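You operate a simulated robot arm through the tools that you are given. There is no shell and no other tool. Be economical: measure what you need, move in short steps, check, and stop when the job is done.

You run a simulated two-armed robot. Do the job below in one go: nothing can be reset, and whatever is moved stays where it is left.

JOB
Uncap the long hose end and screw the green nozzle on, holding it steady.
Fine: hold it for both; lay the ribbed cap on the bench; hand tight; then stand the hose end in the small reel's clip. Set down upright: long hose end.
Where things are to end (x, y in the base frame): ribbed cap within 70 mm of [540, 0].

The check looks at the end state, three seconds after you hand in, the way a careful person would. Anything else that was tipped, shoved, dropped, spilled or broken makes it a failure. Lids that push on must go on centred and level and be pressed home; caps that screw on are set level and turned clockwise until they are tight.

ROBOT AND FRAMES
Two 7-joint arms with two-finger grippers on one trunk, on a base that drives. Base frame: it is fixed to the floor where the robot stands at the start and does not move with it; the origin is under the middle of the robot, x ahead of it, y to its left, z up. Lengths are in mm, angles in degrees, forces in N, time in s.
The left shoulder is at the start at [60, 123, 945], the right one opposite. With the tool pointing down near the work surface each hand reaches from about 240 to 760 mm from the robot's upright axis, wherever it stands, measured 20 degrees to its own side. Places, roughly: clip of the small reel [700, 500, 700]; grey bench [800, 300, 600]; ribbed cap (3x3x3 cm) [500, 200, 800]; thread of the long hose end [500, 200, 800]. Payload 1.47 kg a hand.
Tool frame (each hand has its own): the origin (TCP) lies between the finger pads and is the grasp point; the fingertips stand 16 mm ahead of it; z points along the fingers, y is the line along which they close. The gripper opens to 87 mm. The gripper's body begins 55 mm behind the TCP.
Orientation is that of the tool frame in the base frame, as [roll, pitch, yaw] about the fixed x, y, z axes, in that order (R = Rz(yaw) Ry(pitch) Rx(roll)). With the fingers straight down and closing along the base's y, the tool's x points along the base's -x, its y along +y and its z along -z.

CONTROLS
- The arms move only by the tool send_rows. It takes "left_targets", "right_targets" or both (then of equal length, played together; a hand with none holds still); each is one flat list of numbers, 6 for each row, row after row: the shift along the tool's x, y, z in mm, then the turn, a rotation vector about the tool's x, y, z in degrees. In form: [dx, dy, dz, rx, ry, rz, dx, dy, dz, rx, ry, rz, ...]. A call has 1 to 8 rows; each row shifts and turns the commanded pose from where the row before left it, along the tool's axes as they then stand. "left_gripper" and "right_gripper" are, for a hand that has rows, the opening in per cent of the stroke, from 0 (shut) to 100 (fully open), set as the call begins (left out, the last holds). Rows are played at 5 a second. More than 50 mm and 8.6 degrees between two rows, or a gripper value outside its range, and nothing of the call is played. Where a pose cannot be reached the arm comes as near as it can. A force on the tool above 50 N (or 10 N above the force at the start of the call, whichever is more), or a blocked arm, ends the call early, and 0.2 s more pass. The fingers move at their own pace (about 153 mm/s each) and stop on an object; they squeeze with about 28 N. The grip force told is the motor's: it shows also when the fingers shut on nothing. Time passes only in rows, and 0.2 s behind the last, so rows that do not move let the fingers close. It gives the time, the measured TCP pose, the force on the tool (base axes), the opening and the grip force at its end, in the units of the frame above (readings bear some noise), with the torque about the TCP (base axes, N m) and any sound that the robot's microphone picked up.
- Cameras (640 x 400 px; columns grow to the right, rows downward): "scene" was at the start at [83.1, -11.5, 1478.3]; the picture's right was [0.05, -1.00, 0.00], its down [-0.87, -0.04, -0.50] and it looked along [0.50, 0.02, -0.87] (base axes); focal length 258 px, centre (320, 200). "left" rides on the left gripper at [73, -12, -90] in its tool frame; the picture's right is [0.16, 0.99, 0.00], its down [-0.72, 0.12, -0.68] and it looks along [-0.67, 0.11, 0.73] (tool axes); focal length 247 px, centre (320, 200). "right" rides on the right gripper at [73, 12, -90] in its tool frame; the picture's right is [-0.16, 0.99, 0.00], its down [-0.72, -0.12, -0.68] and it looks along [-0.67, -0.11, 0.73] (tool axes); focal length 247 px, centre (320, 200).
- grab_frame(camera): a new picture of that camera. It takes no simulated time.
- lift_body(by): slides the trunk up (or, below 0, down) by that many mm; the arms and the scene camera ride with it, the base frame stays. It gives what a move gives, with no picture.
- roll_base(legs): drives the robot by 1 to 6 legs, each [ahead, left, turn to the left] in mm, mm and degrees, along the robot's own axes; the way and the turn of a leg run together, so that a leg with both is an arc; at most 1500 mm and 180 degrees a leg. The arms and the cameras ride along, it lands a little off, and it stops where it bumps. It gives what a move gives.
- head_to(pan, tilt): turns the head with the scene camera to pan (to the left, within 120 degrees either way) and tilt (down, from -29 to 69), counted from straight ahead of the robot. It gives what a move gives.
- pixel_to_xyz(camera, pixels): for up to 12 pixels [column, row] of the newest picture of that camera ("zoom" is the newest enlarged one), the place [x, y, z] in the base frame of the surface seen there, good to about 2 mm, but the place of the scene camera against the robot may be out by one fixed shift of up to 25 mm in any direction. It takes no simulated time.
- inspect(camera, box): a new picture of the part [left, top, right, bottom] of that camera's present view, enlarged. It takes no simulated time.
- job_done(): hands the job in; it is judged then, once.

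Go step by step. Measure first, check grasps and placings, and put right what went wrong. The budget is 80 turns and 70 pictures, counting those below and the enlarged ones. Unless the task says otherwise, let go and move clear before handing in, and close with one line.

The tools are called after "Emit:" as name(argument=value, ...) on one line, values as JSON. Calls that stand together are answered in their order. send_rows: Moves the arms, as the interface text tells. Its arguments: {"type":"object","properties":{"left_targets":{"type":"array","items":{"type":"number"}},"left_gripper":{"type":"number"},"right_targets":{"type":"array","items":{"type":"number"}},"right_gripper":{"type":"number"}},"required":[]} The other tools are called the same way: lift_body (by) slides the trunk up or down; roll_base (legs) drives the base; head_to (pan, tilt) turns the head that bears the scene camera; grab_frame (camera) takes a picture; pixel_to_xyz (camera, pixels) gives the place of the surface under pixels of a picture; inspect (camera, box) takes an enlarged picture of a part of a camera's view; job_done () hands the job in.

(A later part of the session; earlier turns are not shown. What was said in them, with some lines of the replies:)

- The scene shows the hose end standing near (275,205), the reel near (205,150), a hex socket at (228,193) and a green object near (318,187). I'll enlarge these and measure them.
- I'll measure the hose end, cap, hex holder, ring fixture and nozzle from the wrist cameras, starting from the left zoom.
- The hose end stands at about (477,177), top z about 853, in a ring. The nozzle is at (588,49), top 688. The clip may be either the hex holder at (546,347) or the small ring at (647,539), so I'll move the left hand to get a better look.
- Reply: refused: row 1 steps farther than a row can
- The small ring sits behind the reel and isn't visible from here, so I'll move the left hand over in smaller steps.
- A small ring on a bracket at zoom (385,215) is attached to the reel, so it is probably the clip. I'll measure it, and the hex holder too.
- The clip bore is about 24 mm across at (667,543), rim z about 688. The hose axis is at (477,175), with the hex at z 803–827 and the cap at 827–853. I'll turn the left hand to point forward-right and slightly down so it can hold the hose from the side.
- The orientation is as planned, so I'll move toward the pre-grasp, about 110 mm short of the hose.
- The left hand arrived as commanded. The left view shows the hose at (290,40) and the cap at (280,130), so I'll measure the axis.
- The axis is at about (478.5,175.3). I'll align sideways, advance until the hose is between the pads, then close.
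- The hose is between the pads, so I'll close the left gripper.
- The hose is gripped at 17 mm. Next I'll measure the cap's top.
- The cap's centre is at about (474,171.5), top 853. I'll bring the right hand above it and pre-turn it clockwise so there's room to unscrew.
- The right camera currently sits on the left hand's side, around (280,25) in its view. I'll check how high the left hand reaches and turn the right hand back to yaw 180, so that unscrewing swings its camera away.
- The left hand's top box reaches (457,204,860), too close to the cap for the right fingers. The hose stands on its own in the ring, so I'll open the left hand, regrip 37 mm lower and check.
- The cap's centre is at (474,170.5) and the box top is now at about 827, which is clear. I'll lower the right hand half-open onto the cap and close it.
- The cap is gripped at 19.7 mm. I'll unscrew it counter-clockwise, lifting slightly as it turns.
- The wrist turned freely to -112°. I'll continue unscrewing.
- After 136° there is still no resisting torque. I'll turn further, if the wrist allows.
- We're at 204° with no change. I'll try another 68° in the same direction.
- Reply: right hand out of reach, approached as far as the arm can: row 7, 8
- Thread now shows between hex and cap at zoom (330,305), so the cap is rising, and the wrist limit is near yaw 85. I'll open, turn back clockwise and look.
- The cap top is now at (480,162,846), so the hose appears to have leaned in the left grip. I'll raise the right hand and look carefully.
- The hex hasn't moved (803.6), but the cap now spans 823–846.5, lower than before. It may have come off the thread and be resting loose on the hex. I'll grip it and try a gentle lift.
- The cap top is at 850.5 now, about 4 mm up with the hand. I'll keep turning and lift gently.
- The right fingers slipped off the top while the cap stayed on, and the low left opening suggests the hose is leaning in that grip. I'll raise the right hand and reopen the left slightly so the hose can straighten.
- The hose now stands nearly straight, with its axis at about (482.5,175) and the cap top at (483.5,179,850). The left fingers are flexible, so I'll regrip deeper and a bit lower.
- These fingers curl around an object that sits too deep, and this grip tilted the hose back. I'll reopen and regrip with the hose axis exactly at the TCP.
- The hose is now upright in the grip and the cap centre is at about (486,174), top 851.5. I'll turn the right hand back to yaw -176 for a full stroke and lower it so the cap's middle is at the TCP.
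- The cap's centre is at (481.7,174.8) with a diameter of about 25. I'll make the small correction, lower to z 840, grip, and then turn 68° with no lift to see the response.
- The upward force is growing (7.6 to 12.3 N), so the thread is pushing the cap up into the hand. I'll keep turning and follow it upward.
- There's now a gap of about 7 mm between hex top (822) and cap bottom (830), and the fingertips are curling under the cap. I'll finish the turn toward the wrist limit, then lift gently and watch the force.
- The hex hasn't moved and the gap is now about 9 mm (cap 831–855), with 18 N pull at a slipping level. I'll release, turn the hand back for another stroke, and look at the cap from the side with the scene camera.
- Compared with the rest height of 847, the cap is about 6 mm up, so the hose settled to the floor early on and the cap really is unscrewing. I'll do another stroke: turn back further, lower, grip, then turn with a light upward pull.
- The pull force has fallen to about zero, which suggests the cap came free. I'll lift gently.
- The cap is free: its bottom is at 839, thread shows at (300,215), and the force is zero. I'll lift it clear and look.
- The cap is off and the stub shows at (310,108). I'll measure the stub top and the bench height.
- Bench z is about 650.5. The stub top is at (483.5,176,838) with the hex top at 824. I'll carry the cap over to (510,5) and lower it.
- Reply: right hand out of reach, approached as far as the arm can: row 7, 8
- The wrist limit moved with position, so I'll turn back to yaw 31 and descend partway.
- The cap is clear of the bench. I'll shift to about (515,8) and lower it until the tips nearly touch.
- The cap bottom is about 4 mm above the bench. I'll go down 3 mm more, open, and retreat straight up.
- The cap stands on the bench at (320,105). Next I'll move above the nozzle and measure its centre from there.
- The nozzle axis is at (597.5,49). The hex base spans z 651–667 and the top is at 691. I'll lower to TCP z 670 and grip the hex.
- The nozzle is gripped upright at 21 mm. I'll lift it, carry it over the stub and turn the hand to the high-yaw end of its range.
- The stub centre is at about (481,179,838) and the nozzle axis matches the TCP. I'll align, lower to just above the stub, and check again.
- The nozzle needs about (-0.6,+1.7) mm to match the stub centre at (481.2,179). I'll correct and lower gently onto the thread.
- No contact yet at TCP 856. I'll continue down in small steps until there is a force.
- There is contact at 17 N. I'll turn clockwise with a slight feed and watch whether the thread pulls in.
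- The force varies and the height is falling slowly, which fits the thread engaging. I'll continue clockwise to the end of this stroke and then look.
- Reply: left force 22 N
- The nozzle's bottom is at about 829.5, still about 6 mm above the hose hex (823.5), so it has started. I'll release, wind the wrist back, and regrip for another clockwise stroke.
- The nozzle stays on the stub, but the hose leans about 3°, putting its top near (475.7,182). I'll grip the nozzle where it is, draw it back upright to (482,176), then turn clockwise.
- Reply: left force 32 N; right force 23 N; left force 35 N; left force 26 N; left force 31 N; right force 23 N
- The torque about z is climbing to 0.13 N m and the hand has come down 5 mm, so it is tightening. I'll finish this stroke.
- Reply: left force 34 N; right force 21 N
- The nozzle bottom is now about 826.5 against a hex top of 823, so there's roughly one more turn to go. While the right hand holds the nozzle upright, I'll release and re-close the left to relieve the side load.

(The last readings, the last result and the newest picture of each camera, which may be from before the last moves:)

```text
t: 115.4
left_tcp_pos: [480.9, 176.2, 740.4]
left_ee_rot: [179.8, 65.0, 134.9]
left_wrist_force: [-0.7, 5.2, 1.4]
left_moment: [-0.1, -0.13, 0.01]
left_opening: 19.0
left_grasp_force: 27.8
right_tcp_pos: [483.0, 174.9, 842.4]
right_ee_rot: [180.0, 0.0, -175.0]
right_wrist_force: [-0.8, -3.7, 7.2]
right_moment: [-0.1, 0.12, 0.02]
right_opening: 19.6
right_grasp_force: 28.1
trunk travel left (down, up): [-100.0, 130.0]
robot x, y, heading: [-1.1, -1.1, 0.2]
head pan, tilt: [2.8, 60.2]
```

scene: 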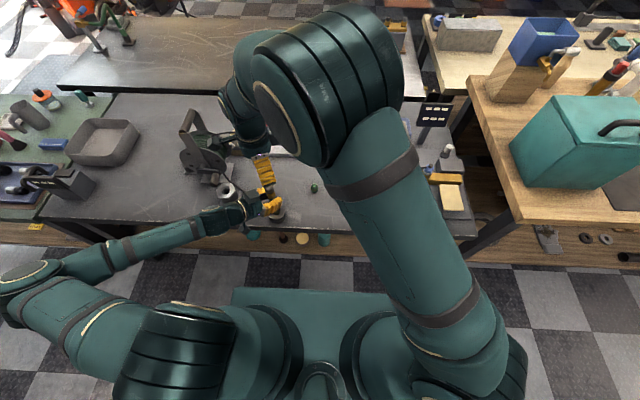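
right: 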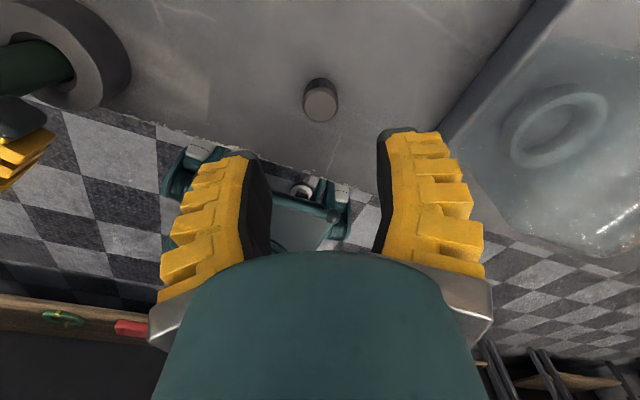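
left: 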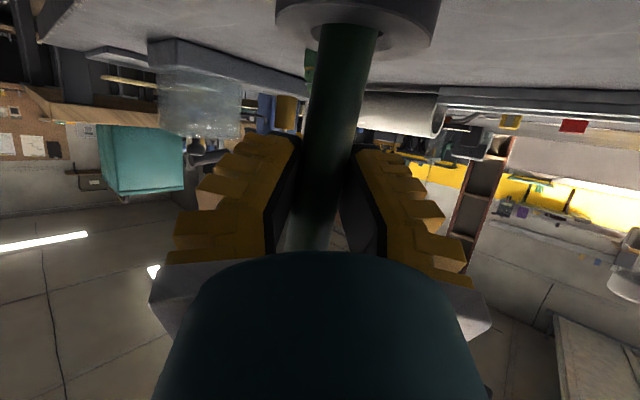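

That grip is good: left opening is 19 mm and forces are small. I'll release the right hand, wind back, regrip slightly higher and turn clockwise again.

Emit:
send_rows(right_targets=[0, 0, 0, 0, 0, 0, 0, 0, 0, 0, 0, 0, 0, 0, -3.5, 0, 0, -8.5, 0, 0, 0, 0, 0, -8.5, 0, 0, 0, 0, 0, -8.5, 0, 0, 0, 0, 0, -8.5, 0, 0, 0, 0, 0, -8.5, 0, 0, 0, 0, 0, -8.5], right_gripper=55)

Emit:
send_rows(right_targets=[0, 0, 0, 0, 0, -8.5, 0, 0, 0, 0, 0, -8.5, 0, 0, 0, 0, 0, -8.5, 0, 0, 0, 0, 0, -8.5, 0, 0, 0, 0, 0, -8.5, 0, 0, 0, 0, 0, -8.5, 0, 0, 0, 0, 0, -8.5, 0, 0, 0, 0, 0, -8.5])

Emit:
send_rows(right_targets=[0, 0, 0, 0, 0, -8.5, 0, 0, 0, 0, 0, -8.5, 0, 0, 0, 0, 0, -8.5, 0, 0, 0, 0, 0, -8.5, 0, 0, 0, 0, 0, -8.5, 0, 0, 0, 0, 0, -8.5, 0, 0, 0, 0, 0, -8.5, 0, 0, 0, 0, 0, -8.5])

Emit:
send_rows(right_targets=[0, 0, 0, 0, 0, -8.5, 0, 0, 0, 0, 0, -8.5, 0, 0, 0, 0, 0, -8.5, 0, 0, 0, 0, 0, -8.5, 0, 0, 0, 0, 0, -8.5, 0, 0, 0, 0, 0, -8.5])

Emit:
inspect(camera="right", box=[240, 80, 400, 200])

Emit:
pixel_to_xyz(camera="zoom", pixels=[[310, 150], [310, 190], [310, 205], [310, 220], [310, 240], [310, 270], [310, 300], [260, 320], [360, 320], [310, 350], [310, 385]])

```text
t: 117.2
left_tcp_pos: [482.5, 175.2, 740.4]
left_ee_rot: [179.9, 65.1, 134.9]
left_wrist_force: [0.9, -1.9, 7.5]
left_moment: [-0.16, -0.14, 0.0]
left_opening: 17.1
left_grasp_force: 28.4
right_tcp_pos: [483.0, 174.1, 845.9]
right_ee_rot: [-179.9, 0.1, -123.9]
right_wrist_force: [0.3, 0.7, 0.3]
right_moment: [-0.01, 0.03, 0.01]
right_opening: 53.6
right_grasp_force: 4.0
trunk travel left (down, up): [-100.0, 130.0]
robot x, y, heading: [-3.0, -1.3, -0.1]
head pan, tilt: [2.8, 60.2]
```

```text
t: 119.0
left_tcp_pos: [480.8, 176.7, 739.8]
left_ee_rot: [-180.0, 65.0, 134.9]
left_wrist_force: [0.5, -0.5, 7.1]
left_moment: [-0.08, -0.04, 0.01]
left_opening: 17.1
left_grasp_force: 27.7
right_tcp_pos: [481.9, 174.2, 846.2]
right_ee_rot: [-179.8, 0.0, -55.8]
right_wrist_force: [-0.2, -0.4, 0.7]
right_moment: [-0.03, 0.01, 0.02]
right_opening: 53.3
right_grasp_force: 4.0
trunk travel left (down, up): [-100.0, 130.0]
robot x, y, heading: [-1.3, 2.9, -0.2]
head pan, tilt: [2.8, 60.2]
```

```text
t: 120.8
left_tcp_pos: [481.3, 175.7, 740.1]
left_ee_rot: [179.9, 64.9, 135.0]
left_wrist_force: [-0.2, -0.2, 5.4]
left_moment: [-0.07, -0.05, 0.03]
left_opening: 16.9
left_grasp_force: 28.3
right_tcp_pos: [481.1, 176.3, 846.7]
right_ee_rot: [180.0, -0.1, 12.1]
right_wrist_force: [0.1, 0.7, 0.3]
right_moment: [0.03, 0.0, 0.01]
right_opening: 53.3
right_grasp_force: 3.7
trunk travel left (down, up): [-100.0, 130.0]
robot x, y, heading: [-0.3, -2.8, -0.0]
head pan, tilt: [2.8, 60.2]
```

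```text
t: 122.2
left_tcp_pos: [481.4, 175.8, 740.7]
left_ee_rot: [180.0, 65.0, 135.0]
left_wrist_force: [-0.4, -0.3, 3.6]
left_moment: [-0.03, -0.06, 0.0]
left_opening: 16.8
left_grasp_force: 27.8
right_tcp_pos: [481.4, 174.4, 847.2]
right_ee_rot: [179.9, -0.1, 63.1]
right_wrist_force: [1.1, -0.1, 0.1]
right_moment: [-0.02, -0.02, -0.04]
right_opening: 53.5
right_grasp_force: 3.8
trunk travel left (down, up): [-100.0, 130.0]
robot x, y, heading: [1.9, -4.0, 0.1]
head pan, tilt: [2.8, 60.2]
```

```text
3.33 times, centred on (320, 140) of right
```

zoom: 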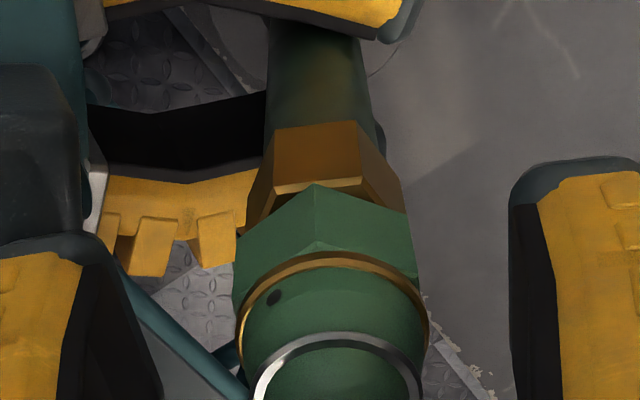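

```text
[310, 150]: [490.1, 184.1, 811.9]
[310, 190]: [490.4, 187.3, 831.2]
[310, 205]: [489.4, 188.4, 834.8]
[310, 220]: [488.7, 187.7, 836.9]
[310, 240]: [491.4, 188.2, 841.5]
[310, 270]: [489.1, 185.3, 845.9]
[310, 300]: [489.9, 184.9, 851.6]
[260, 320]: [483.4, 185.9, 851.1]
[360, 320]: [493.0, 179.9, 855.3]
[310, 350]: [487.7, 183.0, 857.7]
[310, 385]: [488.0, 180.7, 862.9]
```

The nozzle is centred in the hand (col 332 against finger middle 335). I'll grip and turn clockwise with a light feed.

Emit:
send_rows(right_targets=[0, 0, 0, 0, 0, 0, 0, 0, 0, 0, 0, 0, 0, 0, 0, 0, 0, 0, 0, 0, 0, 0, 0, 0], right_gripper=0)

Emit:
send_rows(right_targets=[0, 0, 0.2, 0, 0, 8.5, 0, 0, 0.2, 0, 0, 8.5, 0, 0, 0.2, 0, 0, 8.5, 0, 0, 0.2, 0, 0, 8.5, 0, 0, 0.2, 0, 0, 8.5, 0, 0, 0.2, 0, 0, 8.5, 0, 0, 0.2, 0, 0, 8.5, 0, 0, 0.2, 0, 0, 8.5])

Emit:
send_rows(right_targets=[0, 0, 0.2, 0, 0, 8.5, 0, 0, 0.2, 0, 0, 8.5, 0, 0, 0.2, 0, 0, 8.5, 0, 0, 0.2, 0, 0, 8.5, 0, 0, 0.2, 0, 0, 8.5, 0, 0, 0.2, 0, 0, 8.5, 0, 0, 0.2, 0, 0, 8.5, 0, 0, 0.2, 0, 0, 8.5])

Emit:
send_rows(right_targets=[0, 0, 0.1, 0, 0, 8.5, 0, 0, 0.1, 0, 0, 8.5, 0, 0, 0.1, 0, 0, 8.5, 0, 0, 0.1, 0, 0, 8.5, 0, 0, 0.1, 0, 0, 8.5, 0, 0, 0.1, 0, 0, 8.5, 0, 0, 0.1, 0, 0, 8.5, 0, 0, 0.1, 0, 0, 8.5])

Emit:
send_rows(right_targets=[0, 0, 0, 0, 0, 8.5, 0, 0, 0, 0, 0, 8.5, 0, 0, 0, 0, 0, 8.5, 0, 0, 0, 0, 0, 8.5])

```text
t: 123.2
left_tcp_pos: [480.4, 177.1, 739.5]
left_ee_rot: [-179.9, 65.0, 135.0]
left_wrist_force: [-2.4, 1.4, -1.1]
left_moment: [-0.1, -0.06, -0.04]
left_opening: 17.5
left_grasp_force: 28.2
right_tcp_pos: [482.0, 175.4, 846.3]
right_ee_rot: [179.9, -0.2, 63.0]
right_wrist_force: [0.7, -0.2, 7.0]
right_moment: [-0.01, 0.07, 0.01]
right_opening: 20.9
right_grasp_force: 28.0
trunk travel left (down, up): [-100.0, 130.0]
robot x, y, heading: [3.8, 4.6, -0.1]
head pan, tilt: [2.8, 60.2]
```

```text
t: 125.0
left_tcp_pos: [481.5, 175.9, 739.4]
left_ee_rot: [179.9, 65.0, 134.9]
left_wrist_force: [-2.2, 3.7, -7.1]
left_moment: [0.17, 0.07, 0.03]
left_opening: 15.8
left_grasp_force: 28.2
right_tcp_pos: [481.3, 175.2, 844.9]
right_ee_rot: [-180.0, -0.2, -5.2]
right_wrist_force: [0.0, -0.3, 17.7]
right_moment: [0.0, 0.14, 0.0]
right_opening: 22.3
right_grasp_force: 28.2
trunk travel left (down, up): [-100.0, 130.0]
robot x, y, heading: [-2.7, -1.9, -0.4]
head pan, tilt: [2.8, 60.2]
```

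```text
t: 126.8
left_tcp_pos: [482.2, 175.8, 740.4]
left_ee_rot: [180.0, 65.0, 134.9]
left_wrist_force: [0.1, -1.6, -6.7]
left_moment: [0.01, 0.0, 0.0]
left_opening: 14.9
left_grasp_force: 28.2
right_tcp_pos: [483.3, 173.9, 843.5]
right_ee_rot: [-179.8, 0.1, -73.2]
right_wrist_force: [-0.3, 1.1, 19.5]
right_moment: [0.01, 0.06, 0.0]
right_opening: 24.5
right_grasp_force: 28.1
trunk travel left (down, up): [-100.0, 130.0]
robot x, y, heading: [2.6, -1.0, 0.1]
head pan, tilt: [2.8, 60.2]
```

```text
t: 128.6
left_tcp_pos: [481.3, 176.0, 739.7]
left_ee_rot: [179.8, 65.0, 134.9]
left_wrist_force: [-1.1, -3.5, -5.6]
left_moment: [-0.08, -0.12, -0.05]
left_opening: 15.4
left_grasp_force: 27.9
right_tcp_pos: [482.3, 175.7, 842.5]
right_ee_rot: [179.9, 0.2, -141.2]
right_wrist_force: [0.3, 1.6, 19.8]
right_moment: [-0.1, 0.19, 0.03]
right_opening: 24.4
right_grasp_force: 27.7
trunk travel left (down, up): [-100.0, 130.0]
robot x, y, heading: [-0.6, -0.0, 0.2]
head pan, tilt: [2.8, 60.2]
```

```text
t: 129.6
left_tcp_pos: [480.7, 176.7, 739.0]
left_ee_rot: [180.0, 65.0, 135.0]
left_wrist_force: [-4.1, -2.9, -5.5]
left_moment: [-0.07, -0.01, -0.01]
left_opening: 16.1
left_grasp_force: 28.0
right_tcp_pos: [481.3, 175.1, 843.3]
right_ee_rot: [-180.0, 0.0, -175.2]
right_wrist_force: [0.5, 1.3, 13.7]
right_moment: [-0.03, 0.21, 0.03]
right_opening: 24.0
right_grasp_force: 27.9
trunk travel left (down, up): [-100.0, 130.0]
robot x, y, heading: [-2.1, -0.1, -0.1]
head pan, tilt: [2.8, 60.2]
```

There's no firm end-stop yet. I'll do another wind-back and clockwise stroke with the hand floating at its current height.

Emit:
send_rows(right_targets=[0, 0, 0, 0, 0, 0, 0, 0, 0, 0, 0, 0, 0, 0, -2, 0, 0, -8.5, 0, 0, 0, 0, 0, -8.5, 0, 0, 0, 0, 0, -8.5, 0, 0, 0, 0, 0, -8.5, 0, 0, 0, 0, 0, -8.5, 0, 0, 0, 0, 0, -8.5], right_gripper=55)

Emit:
send_rows(right_targets=[0, 0, 0, 0, 0, -8.5, 0, 0, 0, 0, 0, -8.5, 0, 0, 0, 0, 0, -8.5, 0, 0, 0, 0, 0, -8.5, 0, 0, 0, 0, 0, -8.5, 0, 0, 0, 0, 0, -8.5, 0, 0, 0, 0, 0, -8.5, 0, 0, 0, 0, 0, -8.5])

Emit:
send_rows(right_targets=[0, 0, 0, 0, 0, -8.5, 0, 0, 0, 0, 0, -8.5, 0, 0, 0, 0, 0, -8.5, 0, 0, 0, 0, 0, -8.5, 0, 0, 0, 0, 0, -8.5, 0, 0, 0, 0, 0, -8.5, 0, 0, 0, 0, 0, -8.5, 0, 0, 0, 0, 0, -8.5])

Emit:
send_rows(right_targets=[0, 0, 0, 0, 0, -8.5, 0, 0, 0, 0, 0, -8.5, 0, 0, 0, 0, 0, -8.5, 0, 0, 0, 0, 0, -8.5, 0, 0, 0, 0, 0, -8.5, 0, 0, 0, 0, 0, -8.5])

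Emit:
inspect(camera="right", box=[240, 80, 400, 200])

Emit:
pixel_to_xyz(camera="zoom", pixels=[[325, 60], [325, 100], [325, 120], [325, 150], [325, 170], [325, 180], [325, 190], [325, 200], [325, 230], [325, 270], [325, 330], [325, 385]])

```text
t: 131.4
left_tcp_pos: [481.5, 176.3, 739.6]
left_ee_rot: [179.9, 65.0, 135.0]
left_wrist_force: [1.6, -1.3, 2.9]
left_moment: [-0.18, -0.16, -0.05]
left_opening: 16.7
left_grasp_force: 28.4
right_tcp_pos: [483.6, 176.2, 845.4]
right_ee_rot: [-180.0, 0.1, -123.9]
right_wrist_force: [-0.1, -0.1, -1.0]
right_moment: [-0.03, 0.0, 0.0]
right_opening: 53.2
right_grasp_force: 3.9
trunk travel left (down, up): [-100.0, 130.0]
robot x, y, heading: [-3.6, -1.5, -0.2]
head pan, tilt: [2.8, 60.2]
```

```text
t: 133.2
left_tcp_pos: [482.2, 176.1, 740.6]
left_ee_rot: [180.0, 65.0, 135.0]
left_wrist_force: [-0.4, -0.1, 1.6]
left_moment: [-0.08, -0.01, 0.01]
left_opening: 16.9
left_grasp_force: 27.8
right_tcp_pos: [482.7, 174.7, 845.6]
right_ee_rot: [-180.0, 0.0, -55.8]
right_wrist_force: [-0.1, 0.6, 0.4]
right_moment: [-0.02, -0.03, 0.01]
right_opening: 53.5
right_grasp_force: 3.7
trunk travel left (down, up): [-100.0, 130.0]
robot x, y, heading: [-3.2, -0.1, -0.1]
head pan, tilt: [2.8, 60.2]
```

```text
t: 135.0
left_tcp_pos: [482.5, 177.3, 740.4]
left_ee_rot: [180.0, 65.0, 135.0]
left_wrist_force: [1.2, -1.4, 1.5]
left_moment: [-0.06, -0.03, -0.02]
left_opening: 16.5
left_grasp_force: 27.9
right_tcp_pos: [482.5, 176.1, 844.5]
right_ee_rot: [-179.9, -0.1, 12.2]
right_wrist_force: [-0.2, 0.4, -0.2]
right_moment: [-0.03, -0.04, 0.02]
right_opening: 53.2
right_grasp_force: 3.8
trunk travel left (down, up): [-100.0, 130.0]
robot x, y, heading: [-3.2, 0.0, -0.0]
head pan, tilt: [2.8, 60.2]
```

```text
t: 136.4
left_tcp_pos: [480.3, 175.8, 739.7]
left_ee_rot: [180.0, 65.1, 135.0]
left_wrist_force: [1.3, -1.6, 1.0]
left_moment: [-0.06, -0.05, 0.01]
left_opening: 16.6
left_grasp_force: 27.8
right_tcp_pos: [482.6, 174.9, 844.4]
right_ee_rot: [179.8, 0.0, 63.1]
right_wrist_force: [0.5, 0.2, 0.9]
right_moment: [0.01, -0.01, 0.0]
right_opening: 53.4
right_grasp_force: 3.9
trunk travel left (down, up): [-100.0, 130.0]
robot x, y, heading: [0.3, 3.0, -0.0]
head pan, tilt: [2.8, 60.2]
```

```text
3.33 times, centred on (320, 140) of right
```

zoom: 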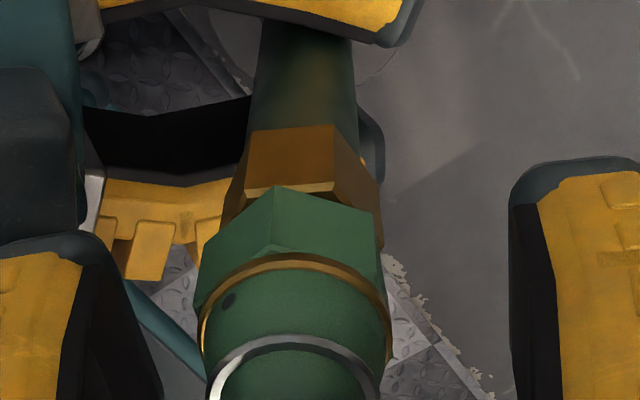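

```text
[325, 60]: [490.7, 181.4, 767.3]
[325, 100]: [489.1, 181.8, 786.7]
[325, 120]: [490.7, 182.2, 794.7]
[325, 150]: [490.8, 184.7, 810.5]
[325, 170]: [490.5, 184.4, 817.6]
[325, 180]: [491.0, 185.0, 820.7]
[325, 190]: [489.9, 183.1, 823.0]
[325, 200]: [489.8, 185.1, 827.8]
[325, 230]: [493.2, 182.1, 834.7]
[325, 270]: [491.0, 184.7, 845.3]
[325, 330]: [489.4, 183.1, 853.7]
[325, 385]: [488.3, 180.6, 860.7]
```

The gap is now about 4 mm and the nozzle keeps advancing about 2.5 mm per turn. I'll centre the hand on it and do another stroke, watching for a torque rise.

Emit:
send_rows(right_targets=[0, -3, 0, 0, 0, 0, 0, 0, 0, 0, 0, 0])

Emit:
send_rows(right_targets=[0, 0, 0, 0, 0, 0, 0, 0, 0, 0, 0, 0, 0, 0, 0, 0, 0, 0, 0, 3, 0, 0, 0, 0, 0, 0, 0, 0, 0, 0], right_gripper=0)

Emit:
send_rows(right_targets=[0, 0, 0.2, 0, 0, 8.5, 0, 0, 0.2, 0, 0, 8.5, 0, 0, 0.2, 0, 0, 8.5, 0, 0, 0.2, 0, 0, 8.5, 0, 0, 0.1, 0, 0, 8.5, 0, 0, 0.1, 0, 0, 8.5, 0, 0, 0.1, 0, 0, 8.5, 0, 0, 0.1, 0, 0, 8.5])

Emit:
send_rows(right_targets=[0, 0, 0.1, 0, 0, 8.5, 0, 0, 0.1, 0, 0, 8.5, 0, 0, 0.1, 0, 0, 8.5, 0, 0, 0.1, 0, 0, 8.5, 0, 0, 0.1, 0, 0, 8.5, 0, 0, 0.1, 0, 0, 8.5, 0, 0, 0.1, 0, 0, 8.5, 0, 0, 0.1, 0, 0, 8.5])

Emit:
send_rows(right_targets=[0, 0, 0.1, 0, 0, 8.5, 0, 0, 0.1, 0, 0, 8.5, 0, 0, 0.1, 0, 0, 8.5, 0, 0, 0.1, 0, 0, 8.5, 0, 0, 0, 0, 0, 8.5, 0, 0, 0, 0, 0, 8.5, 0, 0, 0, 0, 0, 8.5, 0, 0, 0, 0, 0, 8.5])

Emit:
send_rows(right_targets=[0, 0, 0, 0, 0, 8.5, 0, 0, 0, 0, 0, 8.5, 0, 0, 0, 0, 0, 8.5, 0, 0, 0, 0, 0, 8.5])

```text
t: 137.0
left_tcp_pos: [482.4, 175.8, 739.8]
left_ee_rot: [-180.0, 65.0, 135.0]
left_wrist_force: [0.6, -0.5, 1.2]
left_moment: [-0.03, -0.06, 0.0]
left_opening: 16.8
left_grasp_force: 28.3
right_tcp_pos: [480.4, 175.4, 845.6]
right_ee_rot: [179.9, -0.1, 63.1]
right_wrist_force: [-0.5, -0.2, 0.4]
right_moment: [-0.02, 0.0, -0.01]
right_opening: 53.0
right_grasp_force: 3.4
trunk travel left (down, up): [-100.0, 130.0]
robot x, y, heading: [-1.0, 2.1, -0.2]
head pan, tilt: [2.8, 60.2]
```

```text
t: 138.2
left_tcp_pos: [480.6, 177.2, 740.2]
left_ee_rot: [179.8, 65.1, 134.8]
left_wrist_force: [9.6, -2.3, 0.3]
left_moment: [0.14, 0.26, -0.02]
left_opening: 14.0
left_grasp_force: 27.6
right_tcp_pos: [483.3, 175.4, 845.9]
right_ee_rot: [180.0, -0.1, 63.0]
right_wrist_force: [-7.8, 1.7, 10.1]
right_moment: [0.06, 0.26, 0.04]
right_opening: 21.4
right_grasp_force: 28.2
trunk travel left (down, up): [-100.0, 130.0]
robot x, y, heading: [-0.9, 0.7, 0.2]
head pan, tilt: [2.8, 60.2]
```

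```text
t: 140.0
left_tcp_pos: [480.5, 175.5, 739.9]
left_ee_rot: [179.8, 65.0, 134.8]
left_wrist_force: [14.4, -3.5, 2.3]
left_moment: [0.08, -0.14, 0.01]
left_opening: 13.6
left_grasp_force: 27.9
right_tcp_pos: [480.9, 174.6, 844.4]
right_ee_rot: [-179.9, -0.1, -5.1]
right_wrist_force: [-8.8, 2.7, 14.6]
right_moment: [0.1, 0.2, 0.05]
right_opening: 21.5
right_grasp_force: 27.9
trunk travel left (down, up): [-100.0, 130.0]
robot x, y, heading: [-0.5, -0.1, -0.2]
head pan, tilt: [2.8, 60.2]
```

```text
t: 141.8
left_tcp_pos: [481.2, 176.0, 740.6]
left_ee_rot: [179.9, 65.0, 134.9]
left_wrist_force: [12.9, -7.7, 3.7]
left_moment: [-0.02, 0.04, -0.04]
left_opening: 13.3
left_grasp_force: 28.1
right_tcp_pos: [483.1, 174.5, 842.4]
right_ee_rot: [-179.8, 0.1, -73.1]
right_wrist_force: [-8.0, 3.9, 13.3]
right_moment: [0.07, 0.22, 0.01]
right_opening: 22.2
right_grasp_force: 28.1
trunk travel left (down, up): [-100.0, 130.0]
robot x, y, heading: [0.0, -1.7, 0.1]
head pan, tilt: [2.8, 60.2]
```

```text
t: 143.6
left_tcp_pos: [480.5, 174.9, 739.7]
left_ee_rot: [179.9, 65.1, 134.8]
left_wrist_force: [8.5, -6.8, 4.0]
left_moment: [-0.05, -0.11, -0.04]
left_opening: 14.3
left_grasp_force: 28.0
right_tcp_pos: [481.4, 175.2, 840.8]
right_ee_rot: [180.0, 0.1, -141.2]
right_wrist_force: [-4.6, 3.4, 10.3]
right_moment: [-0.11, 0.36, 0.03]
right_opening: 22.1
right_grasp_force: 27.3
trunk travel left (down, up): [-100.0, 130.0]
robot x, y, heading: [-0.5, 1.4, -0.2]
head pan, tilt: [2.8, 60.2]
```

```text
t: 144.6
left_tcp_pos: [481.4, 174.8, 740.7]
left_ee_rot: [180.0, 65.0, 134.9]
left_wrist_force: [5.8, -7.5, 2.6]
left_moment: [0.01, -0.07, -0.06]
left_opening: 14.3
left_grasp_force: 28.1
right_tcp_pos: [482.2, 175.1, 841.4]
right_ee_rot: [179.9, 0.1, -175.2]
right_wrist_force: [-4.5, 4.0, 10.9]
right_moment: [0.03, 0.41, 0.05]
right_opening: 21.4
right_grasp_force: 27.4
trunk travel left (down, up): [-100.0, 130.0]
robot x, y, heading: [-2.3, -2.4, -0.2]
head pan, tilt: [2.8, 60.2]
```

It's still turning smoothly. I'll wind back once more, regrip and turn again.

Emit:
send_rows(right_targets=[0, 0, 0, 0, 0, 0, 0, 0, 0, 0, 0, 0, 0, 0, -2.5, 0, 0, -8.5, 0, 0, 0, 0, 0, -8.5, 0, 0, 0, 0, 0, -8.5, 0, 0, 0, 0, 0, -8.5, 0, 0, 0, 0, 0, -8.5, 0, 0, 0, 0, 0, -8.5], right_gripper=55)

Emit:
send_rows(right_targets=[0, 0, 0, 0, 0, -8.5, 0, 0, 0, 0, 0, -8.5, 0, 0, 0, 0, 0, -8.5, 0, 0, 0, 0, 0, -8.5, 0, 0, 0, 0, 0, -8.5, 0, 0, 0, 0, 0, -8.5, 0, 0, 0, 0, 0, -8.5, 0, 0, 0, 0, 0, -8.5])

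Emit:
send_rows(right_targets=[0, 0, 0, 0, 0, -8.5, 0, 0, 0, 0, 0, -8.5, 0, 0, 0, 0, 0, -8.5, 0, 0, 0, 0, 0, -8.5, 0, 0, 0, 0, 0, -8.5, 0, 0, 0, 0, 0, -8.5, 0, 0, 0, 0, 0, -8.5, 0, 0, 0, 0, 0, -8.5])

Emit:
send_rows(right_targets=[0, 0, 0, 0, 0, -8.5, 0, 0, 0, 0, 0, -8.5, 0, 0, 0, 0, 0, -8.5, 0, 0, 0, 0, 0, -8.5, 0, 0, 0, 0, 0, -8.5, 0, 0, 0, 0, 0, -8.5])

Emit:
send_rows(right_targets=[0, 0, 0, 0, 0, 0, 0, 0, 0, 0, 0, 0, 0, 0, 0, 0, 0, 0, 0, 0, 0, 0, 0, 0], right_gripper=0)

Emit:
send_rows(right_targets=[0, 0, 0.2, 0, 0, 8.5, 0, 0, 0.2, 0, 0, 8.5, 0, 0, 0.2, 0, 0, 8.5, 0, 0, 0.2, 0, 0, 8.5, 0, 0, 0.1, 0, 0, 8.5, 0, 0, 0.1, 0, 0, 8.5, 0, 0, 0.1, 0, 0, 8.5, 0, 0, 0.1, 0, 0, 8.5])

Emit:
send_rows(right_targets=[0, 0, 0.1, 0, 0, 8.5, 0, 0, 0.1, 0, 0, 8.5, 0, 0, 0.1, 0, 0, 8.5, 0, 0, 0.1, 0, 0, 8.5, 0, 0, 0.1, 0, 0, 8.5, 0, 0, 0.1, 0, 0, 8.5, 0, 0, 0.1, 0, 0, 8.5, 0, 0, 0.1, 0, 0, 8.5])

Emit:
send_rows(right_targets=[0, 0, 0.1, 0, 0, 8.5, 0, 0, 0.1, 0, 0, 8.5, 0, 0, 0.1, 0, 0, 8.5, 0, 0, 0.1, 0, 0, 8.5, 0, 0, 0, 0, 0, 8.5, 0, 0, 0, 0, 0, 8.5, 0, 0, 0, 0, 0, 8.5, 0, 0, 0, 0, 0, 8.5])

```text
t: 146.4
left_tcp_pos: [481.2, 176.5, 739.7]
left_ee_rot: [-179.9, 65.0, 135.0]
left_wrist_force: [-0.4, -1.5, 0.7]
left_moment: [-0.08, -0.01, 0.0]
left_opening: 16.5
left_grasp_force: 27.9
right_tcp_pos: [482.8, 176.1, 843.8]
right_ee_rot: [-179.8, 0.1, -123.8]
right_wrist_force: [-0.8, -0.5, 0.5]
right_moment: [-0.01, 0.02, -0.01]
right_opening: 53.3
right_grasp_force: 3.9
trunk travel left (down, up): [-100.0, 130.0]
robot x, y, heading: [-2.2, -1.8, 0.0]
head pan, tilt: [2.8, 60.2]
```

```text
t: 148.2
left_tcp_pos: [481.8, 176.4, 740.8]
left_ee_rot: [179.9, 65.1, 135.0]
left_wrist_force: [0.0, -0.8, 0.1]
left_moment: [-0.04, -0.04, 0.02]
left_opening: 16.6
left_grasp_force: 27.8
right_tcp_pos: [482.1, 174.3, 845.0]
right_ee_rot: [-179.9, 0.1, -55.7]
right_wrist_force: [-1.1, 0.5, 0.2]
right_moment: [-0.01, -0.02, 0.02]
right_opening: 53.5
right_grasp_force: 3.5
trunk travel left (down, up): [-100.0, 130.0]
robot x, y, heading: [2.4, -0.3, -0.1]
head pan, tilt: [2.8, 60.2]
```

```text
t: 150.0
left_tcp_pos: [480.9, 174.2, 739.2]
left_ee_rot: [-180.0, 64.9, 135.0]
left_wrist_force: [0.6, -1.1, -0.5]
left_moment: [-0.1, -0.05, 0.01]
left_opening: 16.3
left_grasp_force: 27.8
right_tcp_pos: [482.2, 175.0, 844.9]
right_ee_rot: [179.9, -0.1, 12.0]
right_wrist_force: [0.0, -0.1, 0.5]
right_moment: [0.01, 0.0, 0.0]
right_opening: 53.2
right_grasp_force: 3.5
trunk travel left (down, up): [-100.0, 130.0]
robot x, y, heading: [2.6, 1.6, 0.1]
head pan, tilt: [2.8, 60.2]
```

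```text
t: 151.4
left_tcp_pos: [481.3, 176.9, 741.0]
left_ee_rot: [-179.9, 65.0, 135.0]
left_wrist_force: [0.2, -0.6, 0.1]
left_moment: [-0.07, -0.02, 0.01]
left_opening: 16.4
left_grasp_force: 28.1
right_tcp_pos: [481.9, 175.8, 843.6]
right_ee_rot: [179.9, -0.1, 63.0]
right_wrist_force: [0.2, 0.1, 0.6]
right_moment: [0.01, -0.02, 0.0]
right_opening: 53.5
right_grasp_force: 3.4
trunk travel left (down, up): [-100.0, 130.0]
robot x, y, heading: [0.3, -0.3, 0.1]
head pan, tilt: [2.8, 60.2]
```

```text
t: 152.4
left_tcp_pos: [481.5, 176.8, 739.7]
left_ee_rot: [179.9, 65.0, 134.9]
left_wrist_force: [10.4, -5.0, 0.5]
left_moment: [0.01, -0.06, -0.04]
left_opening: 13.7
left_grasp_force: 28.0
right_tcp_pos: [483.0, 175.3, 844.1]
right_ee_rot: [179.9, -0.1, 63.0]
right_wrist_force: [-5.8, 2.3, 6.8]
right_moment: [0.08, 0.16, 0.08]
right_opening: 20.6
right_grasp_force: 28.4
trunk travel left (down, up): [-100.0, 130.0]
robot x, y, heading: [-1.2, 1.8, 0.0]
head pan, tilt: [2.8, 60.2]
```

```text
t: 154.2
left_tcp_pos: [481.3, 177.0, 740.6]
left_ee_rot: [179.9, 65.1, 135.0]
left_wrist_force: [21.2, -7.9, 0.9]
left_moment: [0.12, -0.09, -0.04]
left_opening: 12.6
left_grasp_force: 27.8
right_tcp_pos: [482.1, 175.5, 844.4]
right_ee_rot: [-179.9, -0.1, -5.2]
right_wrist_force: [-11.8, 5.0, 12.5]
right_moment: [0.1, 0.36, 0.04]
right_opening: 20.9
right_grasp_force: 27.5
trunk travel left (down, up): [-100.0, 130.0]
robot x, y, heading: [-0.8, 1.1, -0.1]
head pan, tilt: [2.8, 60.2]
```

```text
t: 156.0
left_tcp_pos: [481.6, 175.0, 740.8]
left_ee_rot: [180.0, 65.1, 134.9]
left_wrist_force: [18.0, -13.4, 6.0]
left_moment: [-0.18, -0.18, -0.02]
left_opening: 13.0
left_grasp_force: 27.7
right_tcp_pos: [482.7, 175.8, 843.0]
right_ee_rot: [-179.9, -0.2, -73.2]
right_wrist_force: [-9.1, 5.8, 8.9]
right_moment: [0.13, 0.25, 0.01]
right_opening: 21.0
right_grasp_force: 28.0
trunk travel left (down, up): [-100.0, 130.0]
robot x, y, heading: [-5.1, 0.3, 0.1]
head pan, tilt: [2.8, 60.2]
```

```text
t: 157.8
left_tcp_pos: [481.7, 174.6, 739.8]
left_ee_rot: [179.9, 65.0, 134.9]
left_wrist_force: [9.8, -13.7, 3.3]
left_moment: [-0.37, -0.28, -0.02]
left_opening: 13.8
left_grasp_force: 28.1
right_tcp_pos: [480.9, 174.6, 842.3]
right_ee_rot: [179.9, 0.2, -141.1]
right_wrist_force: [-5.5, 4.2, 9.8]
right_moment: [-0.07, 0.41, 0.02]
right_opening: 20.3
right_grasp_force: 28.4
trunk travel left (down, up): [-100.0, 130.0]
robot x, y, heading: [-0.8, 2.3, -0.1]
head pan, tilt: [2.8, 60.2]
```

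There's still no clear torque stop, so I'll take a picture to measure the remaining gap.

Emit:
inspect(camera="right", box=[240, 70, 400, 190])

Emit:
pixel_to_xyz(camera="zoom", pixels=[[305, 160], [305, 185], [305, 195], [305, 210], [305, 225], [305, 235], [305, 242], [305, 250], [305, 260], [305, 285], [305, 330], [305, 385]])

```text
3.33 times, centred on (320, 130) of right
```

zoom: 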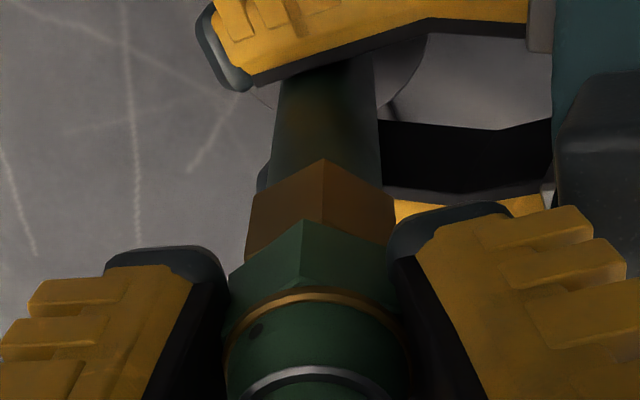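

```text
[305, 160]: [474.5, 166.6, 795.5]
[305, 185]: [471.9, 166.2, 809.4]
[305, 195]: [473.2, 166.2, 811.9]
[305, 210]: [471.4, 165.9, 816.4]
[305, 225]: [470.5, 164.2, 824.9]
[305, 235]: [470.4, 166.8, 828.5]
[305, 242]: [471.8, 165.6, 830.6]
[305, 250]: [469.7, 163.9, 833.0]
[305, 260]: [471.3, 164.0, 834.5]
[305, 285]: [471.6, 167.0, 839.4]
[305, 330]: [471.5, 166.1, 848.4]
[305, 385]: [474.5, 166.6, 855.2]
```

The nozzle's lower edge now sits at about 823, right on the hose hex, and the hex hasn't turned. I'll finish the stroke to tighten and read the torque.

Emit:
send_rows(right_targets=[0, 0, 0, 0, 0, 8.5, 0, 0, 0, 0, 0, 8.5, 0, 0, 0, 0, 0, 8.5, 0, 0, 0, 0, 0, 8.5, 0, 0, 0, 0, 0, 8.5, 0, 0, 0, 0, 0, 8.5, 0, 0, 0, 0, 0, 8.5])

```text
t: 159.4
left_tcp_pos: [482.1, 175.1, 738.6]
left_ee_rot: [179.9, 65.0, 135.0]
left_wrist_force: [3.5, -11.3, 2.3]
left_moment: [0.03, -0.05, -0.17]
left_opening: 14.2
left_grasp_force: 28.6
right_tcp_pos: [481.6, 175.3, 842.1]
right_ee_rot: [179.9, 0.1, 159.4]
right_wrist_force: [-3.5, 6.4, 4.3]
right_moment: [0.18, 0.42, 0.28]
right_opening: 19.9
right_grasp_force: 28.1
trunk travel left (down, up): [-100.0, 130.0]
robot x, y, heading: [-1.0, -0.0, 0.1]
head pan, tilt: [2.8, 60.2]
5 turns are left
```

The torque has risen to 0.28 N m with the nozzle seated, so it's hand tight. With 5 turns left, I'll release the right hand, clear it, and lift the hose out of its ring with the left.

Emit:
send_rows(right_targets=[0, 0, 0, 0, 0, 0, 0, 0, 0, 0, 0, 0, 0, 0, -45, 0, 0, 0, 0, 0, -45, 0, 0, 0, 0, 0, -45, 0, 0, 0, -13.4, -35, 0, 0, 0, 0, -13.4, -35, 0, 0, 0, 0, -13.4, -35, 0, 0, 0, 0], right_gripper=60)

Emit:
send_rows(right_targets=[-13.4, -35, 0, 0, 0, 0, -13.4, -35, 0, 0, 0, 0])

Emit:
send_rows(left_targets=[-25.4, 0, -11.8, 0, 0, 0, -25.4, 0, -11.8, 0, 0, 0, -25.4, 0, -11.8, 0, 0, 0, -25.4, 0, -11.8, 0, 0, 0, -25.4, 0, -11.8, 0, 0, 0, 0, 0, 0, 0, 0, 0])

Emit:
grab_frame(camera="left")

Emit:
pixel_to_xyz(camera="left", pixels=[[345, 60], [345, 30], [345, 8], [360, 100], [320, 60], [350, 150], [340, 200], [370, 60]])

```text
t: 161.2
left_tcp_pos: [480.6, 176.7, 739.2]
left_ee_rot: [179.9, 64.8, 135.0]
left_wrist_force: [-1.0, -3.4, -1.4]
left_moment: [-0.19, 0.02, -0.01]
left_opening: 16.3
left_grasp_force: 27.7
right_tcp_pos: [484.3, 60.9, 976.8]
right_ee_rot: [179.9, 0.0, 159.5]
right_wrist_force: [0.6, 0.0, -0.5]
right_moment: [0.0, -0.01, 0.02]
right_opening: 57.6
right_grasp_force: 4.4
trunk travel left (down, up): [-100.0, 130.0]
robot x, y, heading: [2.3, 3.8, 0.0]
head pan, tilt: [2.8, 60.2]
```

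```text
t: 161.8
left_tcp_pos: [482.0, 174.9, 740.3]
left_ee_rot: [179.9, 65.0, 134.9]
left_wrist_force: [0.0, -1.5, -0.3]
left_moment: [-0.09, -0.02, 0.02]
left_opening: 16.3
left_grasp_force: 28.0
right_tcp_pos: [485.8, -12.1, 976.4]
right_ee_rot: [179.9, 0.0, 159.5]
right_wrist_force: [-0.3, 0.6, -0.4]
right_moment: [-0.02, 0.02, -0.01]
right_opening: 57.3
right_grasp_force: 3.7
trunk travel left (down, up): [-100.0, 130.0]
robot x, y, heading: [2.0, -1.3, 0.1]
head pan, tilt: [2.8, 60.2]
```

```text
t: 163.2
left_tcp_pos: [480.9, 173.5, 881.1]
left_ee_rot: [-180.0, 65.0, 135.0]
left_wrist_force: [0.3, -1.4, -1.0]
left_moment: [0.01, 0.0, 0.02]
left_opening: 16.2
left_grasp_force: 27.6
right_tcp_pos: [484.8, -12.1, 976.6]
right_ee_rot: [-179.9, 0.1, 159.5]
right_wrist_force: [0.1, 0.2, 0.7]
right_moment: [0.01, 0.0, 0.02]
right_opening: 57.7
right_grasp_force: 3.9
trunk travel left (down, up): [-100.0, 130.0]
robot x, y, heading: [3.1, -2.3, 0.0]
head pan, tilt: [2.8, 60.2]
```

```text
2 pictures are left
```

left: 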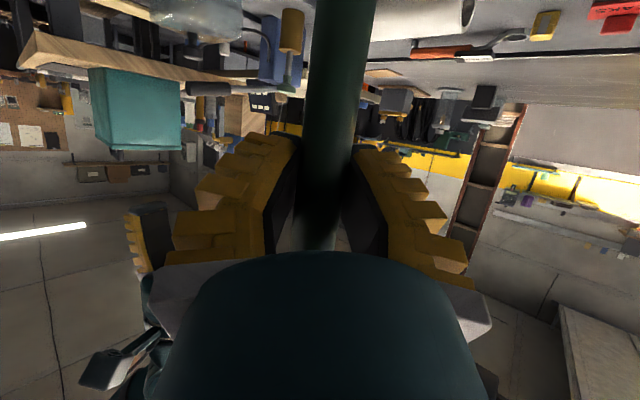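

```text
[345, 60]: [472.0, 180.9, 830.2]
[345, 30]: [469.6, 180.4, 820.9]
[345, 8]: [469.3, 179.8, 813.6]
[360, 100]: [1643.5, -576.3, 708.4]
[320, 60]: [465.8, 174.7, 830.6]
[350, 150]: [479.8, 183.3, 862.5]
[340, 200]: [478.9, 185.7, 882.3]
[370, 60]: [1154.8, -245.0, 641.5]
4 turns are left
```

The hose and nozzle lifted out together, held firmly. Next I'll drive left, bring the hose over the clip from its open side, and place the right camera so it sees the clip and the hose's lower end.

Emit:
roll_base(legs=[[0, 330, 0]])

Emit:
send_rows(left_targets=[12.3, 29, -26.3, 0, 0, 0, -11.4, 27, 24.5, 0, 0, 0, -11.4, 27, 24.5, 0, 0, 0, -11.4, 27, 24.5, 0, 0, 0, -11.4, 27, 24.5, 0, 0, 0, -11.4, 27, 24.5, 0, 0, 0, 34.4, 0, 16, 0, 0, 0, 34.4, 0, 16, 0, 0, 0])

Emit:
send_rows(right_targets=[0, 0, 0, 0, 0, -8, 0, 0, 0, 0, 0, -8, 0, 0, 0, 0, 0, -8, 0, 0, 0, 0, 0, -8, 0, 0, 0, 0, 0, -8, -1.5, 39.1, 0, 0, 0, 0, -1.5, 39.1, 0, 0, 0, 0, -1.5, 39.1, 0, 0, 0, 0], right_gripper=100)

Emit:
inspect(camera="right", box=[280, 130, 440, 230])

Emit:
pixel_to_xyz(camera="zoom", pixels=[[306, 200], [280, 210], [330, 210], [306, 225], [306, 250], [290, 250], [325, 250], [306, 280], [306, 300], [260, 212], [350, 212], [306, 180]])

```text
t: 166.7
left_tcp_pos: [479.4, 502.9, 879.4]
left_ee_rot: [180.0, 64.9, 135.1]
left_wrist_force: [-0.2, 0.0, -1.0]
left_moment: [0.0, 0.02, 0.01]
left_opening: 16.3
left_grasp_force: 28.4
right_tcp_pos: [484.7, 317.5, 976.4]
right_ee_rot: [-179.9, 0.1, 159.5]
right_wrist_force: [0.5, 0.3, -0.2]
right_moment: [0.01, -0.01, 0.0]
right_opening: 57.5
right_grasp_force: 3.9
trunk travel left (down, up): [-100.0, 130.0]
robot x, y, heading: [-1.3, 326.3, 0.3]
head pan, tilt: [2.8, 60.2]
```

```text
t: 168.5
left_tcp_pos: [671.8, 545.5, 801.1]
left_ee_rot: [180.0, 65.0, 135.0]
left_wrist_force: [0.6, 0.0, -1.7]
left_moment: [-0.03, -0.02, 0.01]
left_opening: 16.1
left_grasp_force: 28.0
right_tcp_pos: [484.8, 317.8, 975.1]
right_ee_rot: [-180.0, 0.0, 159.4]
right_wrist_force: [0.2, 0.4, -0.3]
right_moment: [0.02, 0.02, 0.0]
right_opening: 57.3
right_grasp_force: 3.5
trunk travel left (down, up): [-100.0, 130.0]
robot x, y, heading: [-1.1, 329.9, 0.0]
head pan, tilt: [2.8, 60.2]
```

```text
t: 170.3
left_tcp_pos: [671.6, 546.4, 802.7]
left_ee_rot: [-179.9, 65.0, 135.1]
left_wrist_force: [-0.8, -0.1, -0.7]
left_moment: [-0.01, 0.02, 0.0]
left_opening: 16.0
left_grasp_force: 28.0
right_tcp_pos: [450.3, 430.4, 973.8]
right_ee_rot: [-179.9, 0.1, -160.5]
right_wrist_force: [-0.6, 0.9, 0.0]
right_moment: [0.02, 0.02, -0.02]
right_opening: 87.0
right_grasp_force: 0.0
trunk travel left (down, up): [-100.0, 130.0]
robot x, y, heading: [-2.4, 327.0, 0.1]
head pan, tilt: [2.8, 60.2]
```

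```text
4.00 times, centred on (360, 180) of right
```

zoom: 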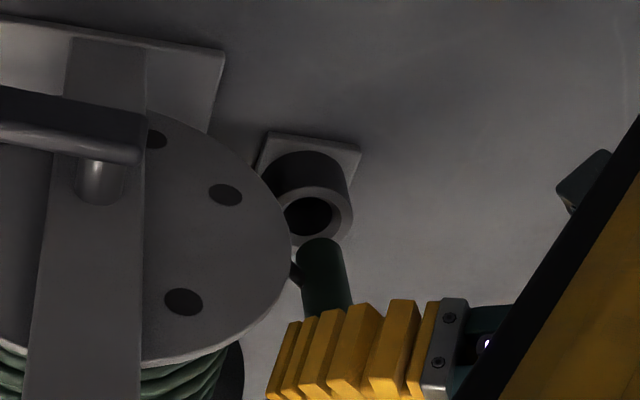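

```text
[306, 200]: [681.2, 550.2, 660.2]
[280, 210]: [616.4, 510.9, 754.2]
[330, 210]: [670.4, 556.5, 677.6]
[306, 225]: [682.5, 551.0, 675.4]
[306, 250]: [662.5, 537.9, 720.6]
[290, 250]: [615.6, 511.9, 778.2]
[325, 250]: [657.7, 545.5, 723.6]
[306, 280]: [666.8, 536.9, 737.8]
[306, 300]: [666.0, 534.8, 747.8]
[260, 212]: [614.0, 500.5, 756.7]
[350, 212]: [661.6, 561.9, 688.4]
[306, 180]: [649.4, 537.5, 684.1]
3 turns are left
```

The hose end (zoom (320,240)) is at about (667.3,547.5) with its bottom near z 715, and the clip bore centre is (668,544). I'll shift 3 mm in -y, lower it into the bore slowly, and check with the last picture.

Emit:
send_rows(left_targets=[-1, -1.8, 2.2, 0, 0, 0, 0, 0, 0, 0, 0, 0, 11.3, 0, 5.3, 0, 0, 0, 9.1, 0, 4.2, 0, 0, 0, 0, 0, 0, 0, 0, 0])

Emit:
send_rows(left_targets=[3.6, 0, 1.7, 0, 0, 0, 3.6, 0, 1.7, 0, 0, 0, 3.6, 0, 1.7, 0, 0, 0, 0, 0, 0, 0, 0, 0])

Emit:
send_rows(left_targets=[3.6, 0, 1.7, 0, 0, 0, 3.6, 0, 1.7, 0, 0, 0, 3.6, 0, 1.7, 0, 0, 0, 0, 0, 0, 0, 0, 0])

Emit:
send_rows(left_targets=[3.6, 0, 1.7, 0, 0, 0, 3.6, 0, 1.7, 0, 0, 0, 0, 0, 0, 0, 0, 0])

Emit:
inspect(camera="right", box=[280, 130, 440, 230])

Emit:
pixel_to_xyz(camera="zoom", pixels=[[315, 215], [315, 225], [315, 235], [315, 245], [330, 215], [340, 225], [300, 215], [330, 235], [315, 200], [345, 205], [320, 255], [320, 180]])

```text
t: 171.5
left_tcp_pos: [670.7, 541.6, 780.6]
left_ee_rot: [179.9, 65.0, 135.0]
left_wrist_force: [0.3, -1.1, -0.9]
left_moment: [-0.01, -0.05, 0.03]
left_opening: 16.1
left_grasp_force: 27.7
right_tcp_pos: [450.1, 431.2, 977.0]
right_ee_rot: [180.0, 0.1, -160.5]
right_wrist_force: [0.4, -0.3, -0.4]
right_moment: [0.01, 0.01, 0.03]
right_opening: 86.9
right_grasp_force: 0.0
trunk travel left (down, up): [-100.0, 130.0]
robot x, y, heading: [-1.5, 330.9, 0.1]
head pan, tilt: [2.8, 60.2]
```

```text
t: 172.5
left_tcp_pos: [671.1, 541.8, 766.1]
left_ee_rot: [-179.8, 64.8, 135.4]
left_wrist_force: [-0.3, 4.3, -0.1]
left_moment: [0.26, 0.05, -0.06]
left_opening: 17.0
left_grasp_force: 28.4
right_tcp_pos: [450.9, 430.2, 974.4]
right_ee_rot: [179.9, 0.0, -160.6]
right_wrist_force: [-0.1, 0.0, -0.1]
right_moment: [-0.01, 0.01, 0.05]
right_opening: 87.0
right_grasp_force: 0.2
trunk travel left (down, up): [-100.0, 130.0]
robot x, y, heading: [-1.9, 328.2, 0.1]
head pan, tilt: [2.8, 60.2]
```

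```text
t: 173.5
left_tcp_pos: [672.7, 540.3, 757.1]
left_ee_rot: [180.0, 65.0, 135.1]
left_wrist_force: [1.6, 4.5, 3.6]
left_moment: [0.27, -0.06, -0.05]
left_opening: 16.3
left_grasp_force: 28.2
right_tcp_pos: [450.2, 429.6, 975.2]
right_ee_rot: [-180.0, 0.0, -160.6]
right_wrist_force: [-0.1, -0.4, 1.0]
right_moment: [-0.02, -0.02, -0.04]
right_opening: 86.8
right_grasp_force: 0.0
trunk travel left (down, up): [-100.0, 130.0]
robot x, y, heading: [0.8, 328.2, 0.2]
head pan, tilt: [2.8, 60.2]
```

```text
t: 174.3
left_tcp_pos: [671.4, 541.5, 749.3]
left_ee_rot: [-180.0, 65.0, 135.1]
left_wrist_force: [1.0, 0.9, 0.2]
left_moment: [0.08, -0.04, 0.0]
left_opening: 16.4
left_grasp_force: 27.8
right_tcp_pos: [450.4, 430.6, 975.4]
right_ee_rot: [-180.0, 0.1, -160.5]
right_wrist_force: [0.8, 0.0, 0.1]
right_moment: [0.01, 0.02, -0.03]
right_opening: 87.2
right_grasp_force: 0.0
trunk travel left (down, up): [-100.0, 130.0]
robot x, y, heading: [1.3, 329.3, 0.2]
head pan, tilt: [2.8, 60.2]
```

```text
4.00 times, centred on (360, 180) of right
```

zoom: 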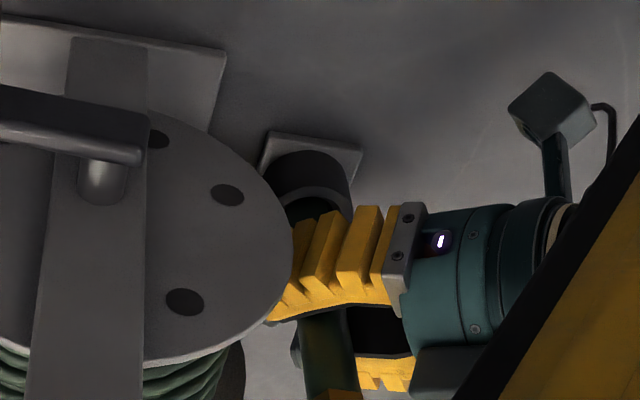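

```text
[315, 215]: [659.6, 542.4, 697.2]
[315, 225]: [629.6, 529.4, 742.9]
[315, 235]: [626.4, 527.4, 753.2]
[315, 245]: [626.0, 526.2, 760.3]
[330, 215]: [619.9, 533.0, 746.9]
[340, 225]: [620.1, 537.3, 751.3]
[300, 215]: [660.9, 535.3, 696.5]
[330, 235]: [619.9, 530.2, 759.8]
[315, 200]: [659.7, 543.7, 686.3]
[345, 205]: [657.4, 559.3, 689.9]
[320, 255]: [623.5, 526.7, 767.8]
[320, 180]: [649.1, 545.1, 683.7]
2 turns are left
```

The hose end is inside the clip: its surface is at zoom (315,215), just above the rim, and the force is near zero at about floor depth. I'll ease down 4 mm, open just enough to clear both hose and reel, and back straight away.

Emit:
send_rows(left_targets=[1.8, 0, 0.8, 0, 0, 0, 1.8, 0, 0.9, 0, 0, 0, 0, 0, 0, 0, 0, 0])

Emit:
send_rows(left_targets=[0, 0, 0, 0, 0, 0, 0, 0, 0, 0, 0, 0, 0, 0, 0, 0, 0, 0, 0, 0, 0, 0, 0, 0], left_gripper=34)

Emit:
send_rows(left_targets=[0, 0, -8, 0, 0, 0, 0, 0, -12, 0, 0, 0, 0, 0, -16, 0, 0, 0, 0, 0, -20, 0, 0, 0, 0, 0, -30, 0, 0, 0, 0, 0, -35, 0, 0, 0, 0, 0, -35, 0, 0, 0, 0, 0, 0, 0, 0, 0])

```text
t: 175.1
left_tcp_pos: [671.8, 541.7, 747.9]
left_ee_rot: [179.9, 65.1, 134.9]
left_wrist_force: [1.1, 2.6, 10.6]
left_moment: [0.11, -0.06, 0.04]
left_opening: 16.9
left_grasp_force: 27.9
right_tcp_pos: [449.2, 429.1, 974.9]
right_ee_rot: [180.0, 0.0, -160.4]
right_wrist_force: [-1.0, -0.1, -1.3]
right_moment: [0.01, -0.01, 0.01]
right_opening: 87.1
right_grasp_force: 0.0
trunk travel left (down, up): [-100.0, 130.0]
robot x, y, heading: [-0.2, 328.2, -0.1]
head pan, tilt: [2.8, 60.2]
```

```text
t: 176.1
left_tcp_pos: [671.0, 541.0, 745.9]
left_ee_rot: [-179.9, 65.1, 135.1]
left_wrist_force: [0.1, 0.2, -0.1]
left_moment: [-0.01, -0.01, 0.0]
left_opening: 35.8
left_grasp_force: 4.3
right_tcp_pos: [449.9, 430.3, 975.4]
right_ee_rot: [180.0, 0.1, -160.5]
right_wrist_force: [-0.3, 0.9, -0.9]
right_moment: [-0.02, 0.0, -0.01]
right_opening: 87.0
right_grasp_force: 0.1
trunk travel left (down, up): [-100.0, 130.0]
robot x, y, heading: [-0.9, 328.6, 0.3]
head pan, tilt: [2.8, 60.2]
```

```text
t: 177.9
left_tcp_pos: [572.9, 641.4, 813.0]
left_ee_rot: [179.9, 65.0, 135.1]
left_wrist_force: [0.4, 0.5, 0.0]
left_moment: [-0.03, 0.02, -0.03]
left_opening: 35.9
left_grasp_force: 4.3
right_tcp_pos: [450.8, 430.1, 975.0]
right_ee_rot: [-180.0, 0.2, -160.5]
right_wrist_force: [-0.2, 0.2, 0.9]
right_moment: [-0.03, 0.0, 0.01]
right_opening: 86.8
right_grasp_force: 0.0
trunk travel left (down, up): [-100.0, 130.0]
robot x, y, heading: [-2.3, 331.2, 0.0]
head pan, tilt: [2.8, 60.2]
1 turns are left
```

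The hose touched the clip floor (10.6 N), released cleanly, and the left hand backed off about 155 mm with no contact force. I'm handing in.

Emit:
job_done()

```text
The job is handed in.
```

The job is handed in: the ribbed cap is on the bench at about (515, 8), the green nozzle is screwed onto the hose end until the torque rose, and the hose end is in the small reel's clip. The last picture, taken before I let go, showed the hose end inside the clip; I had no picture left to check that it stayed upright.
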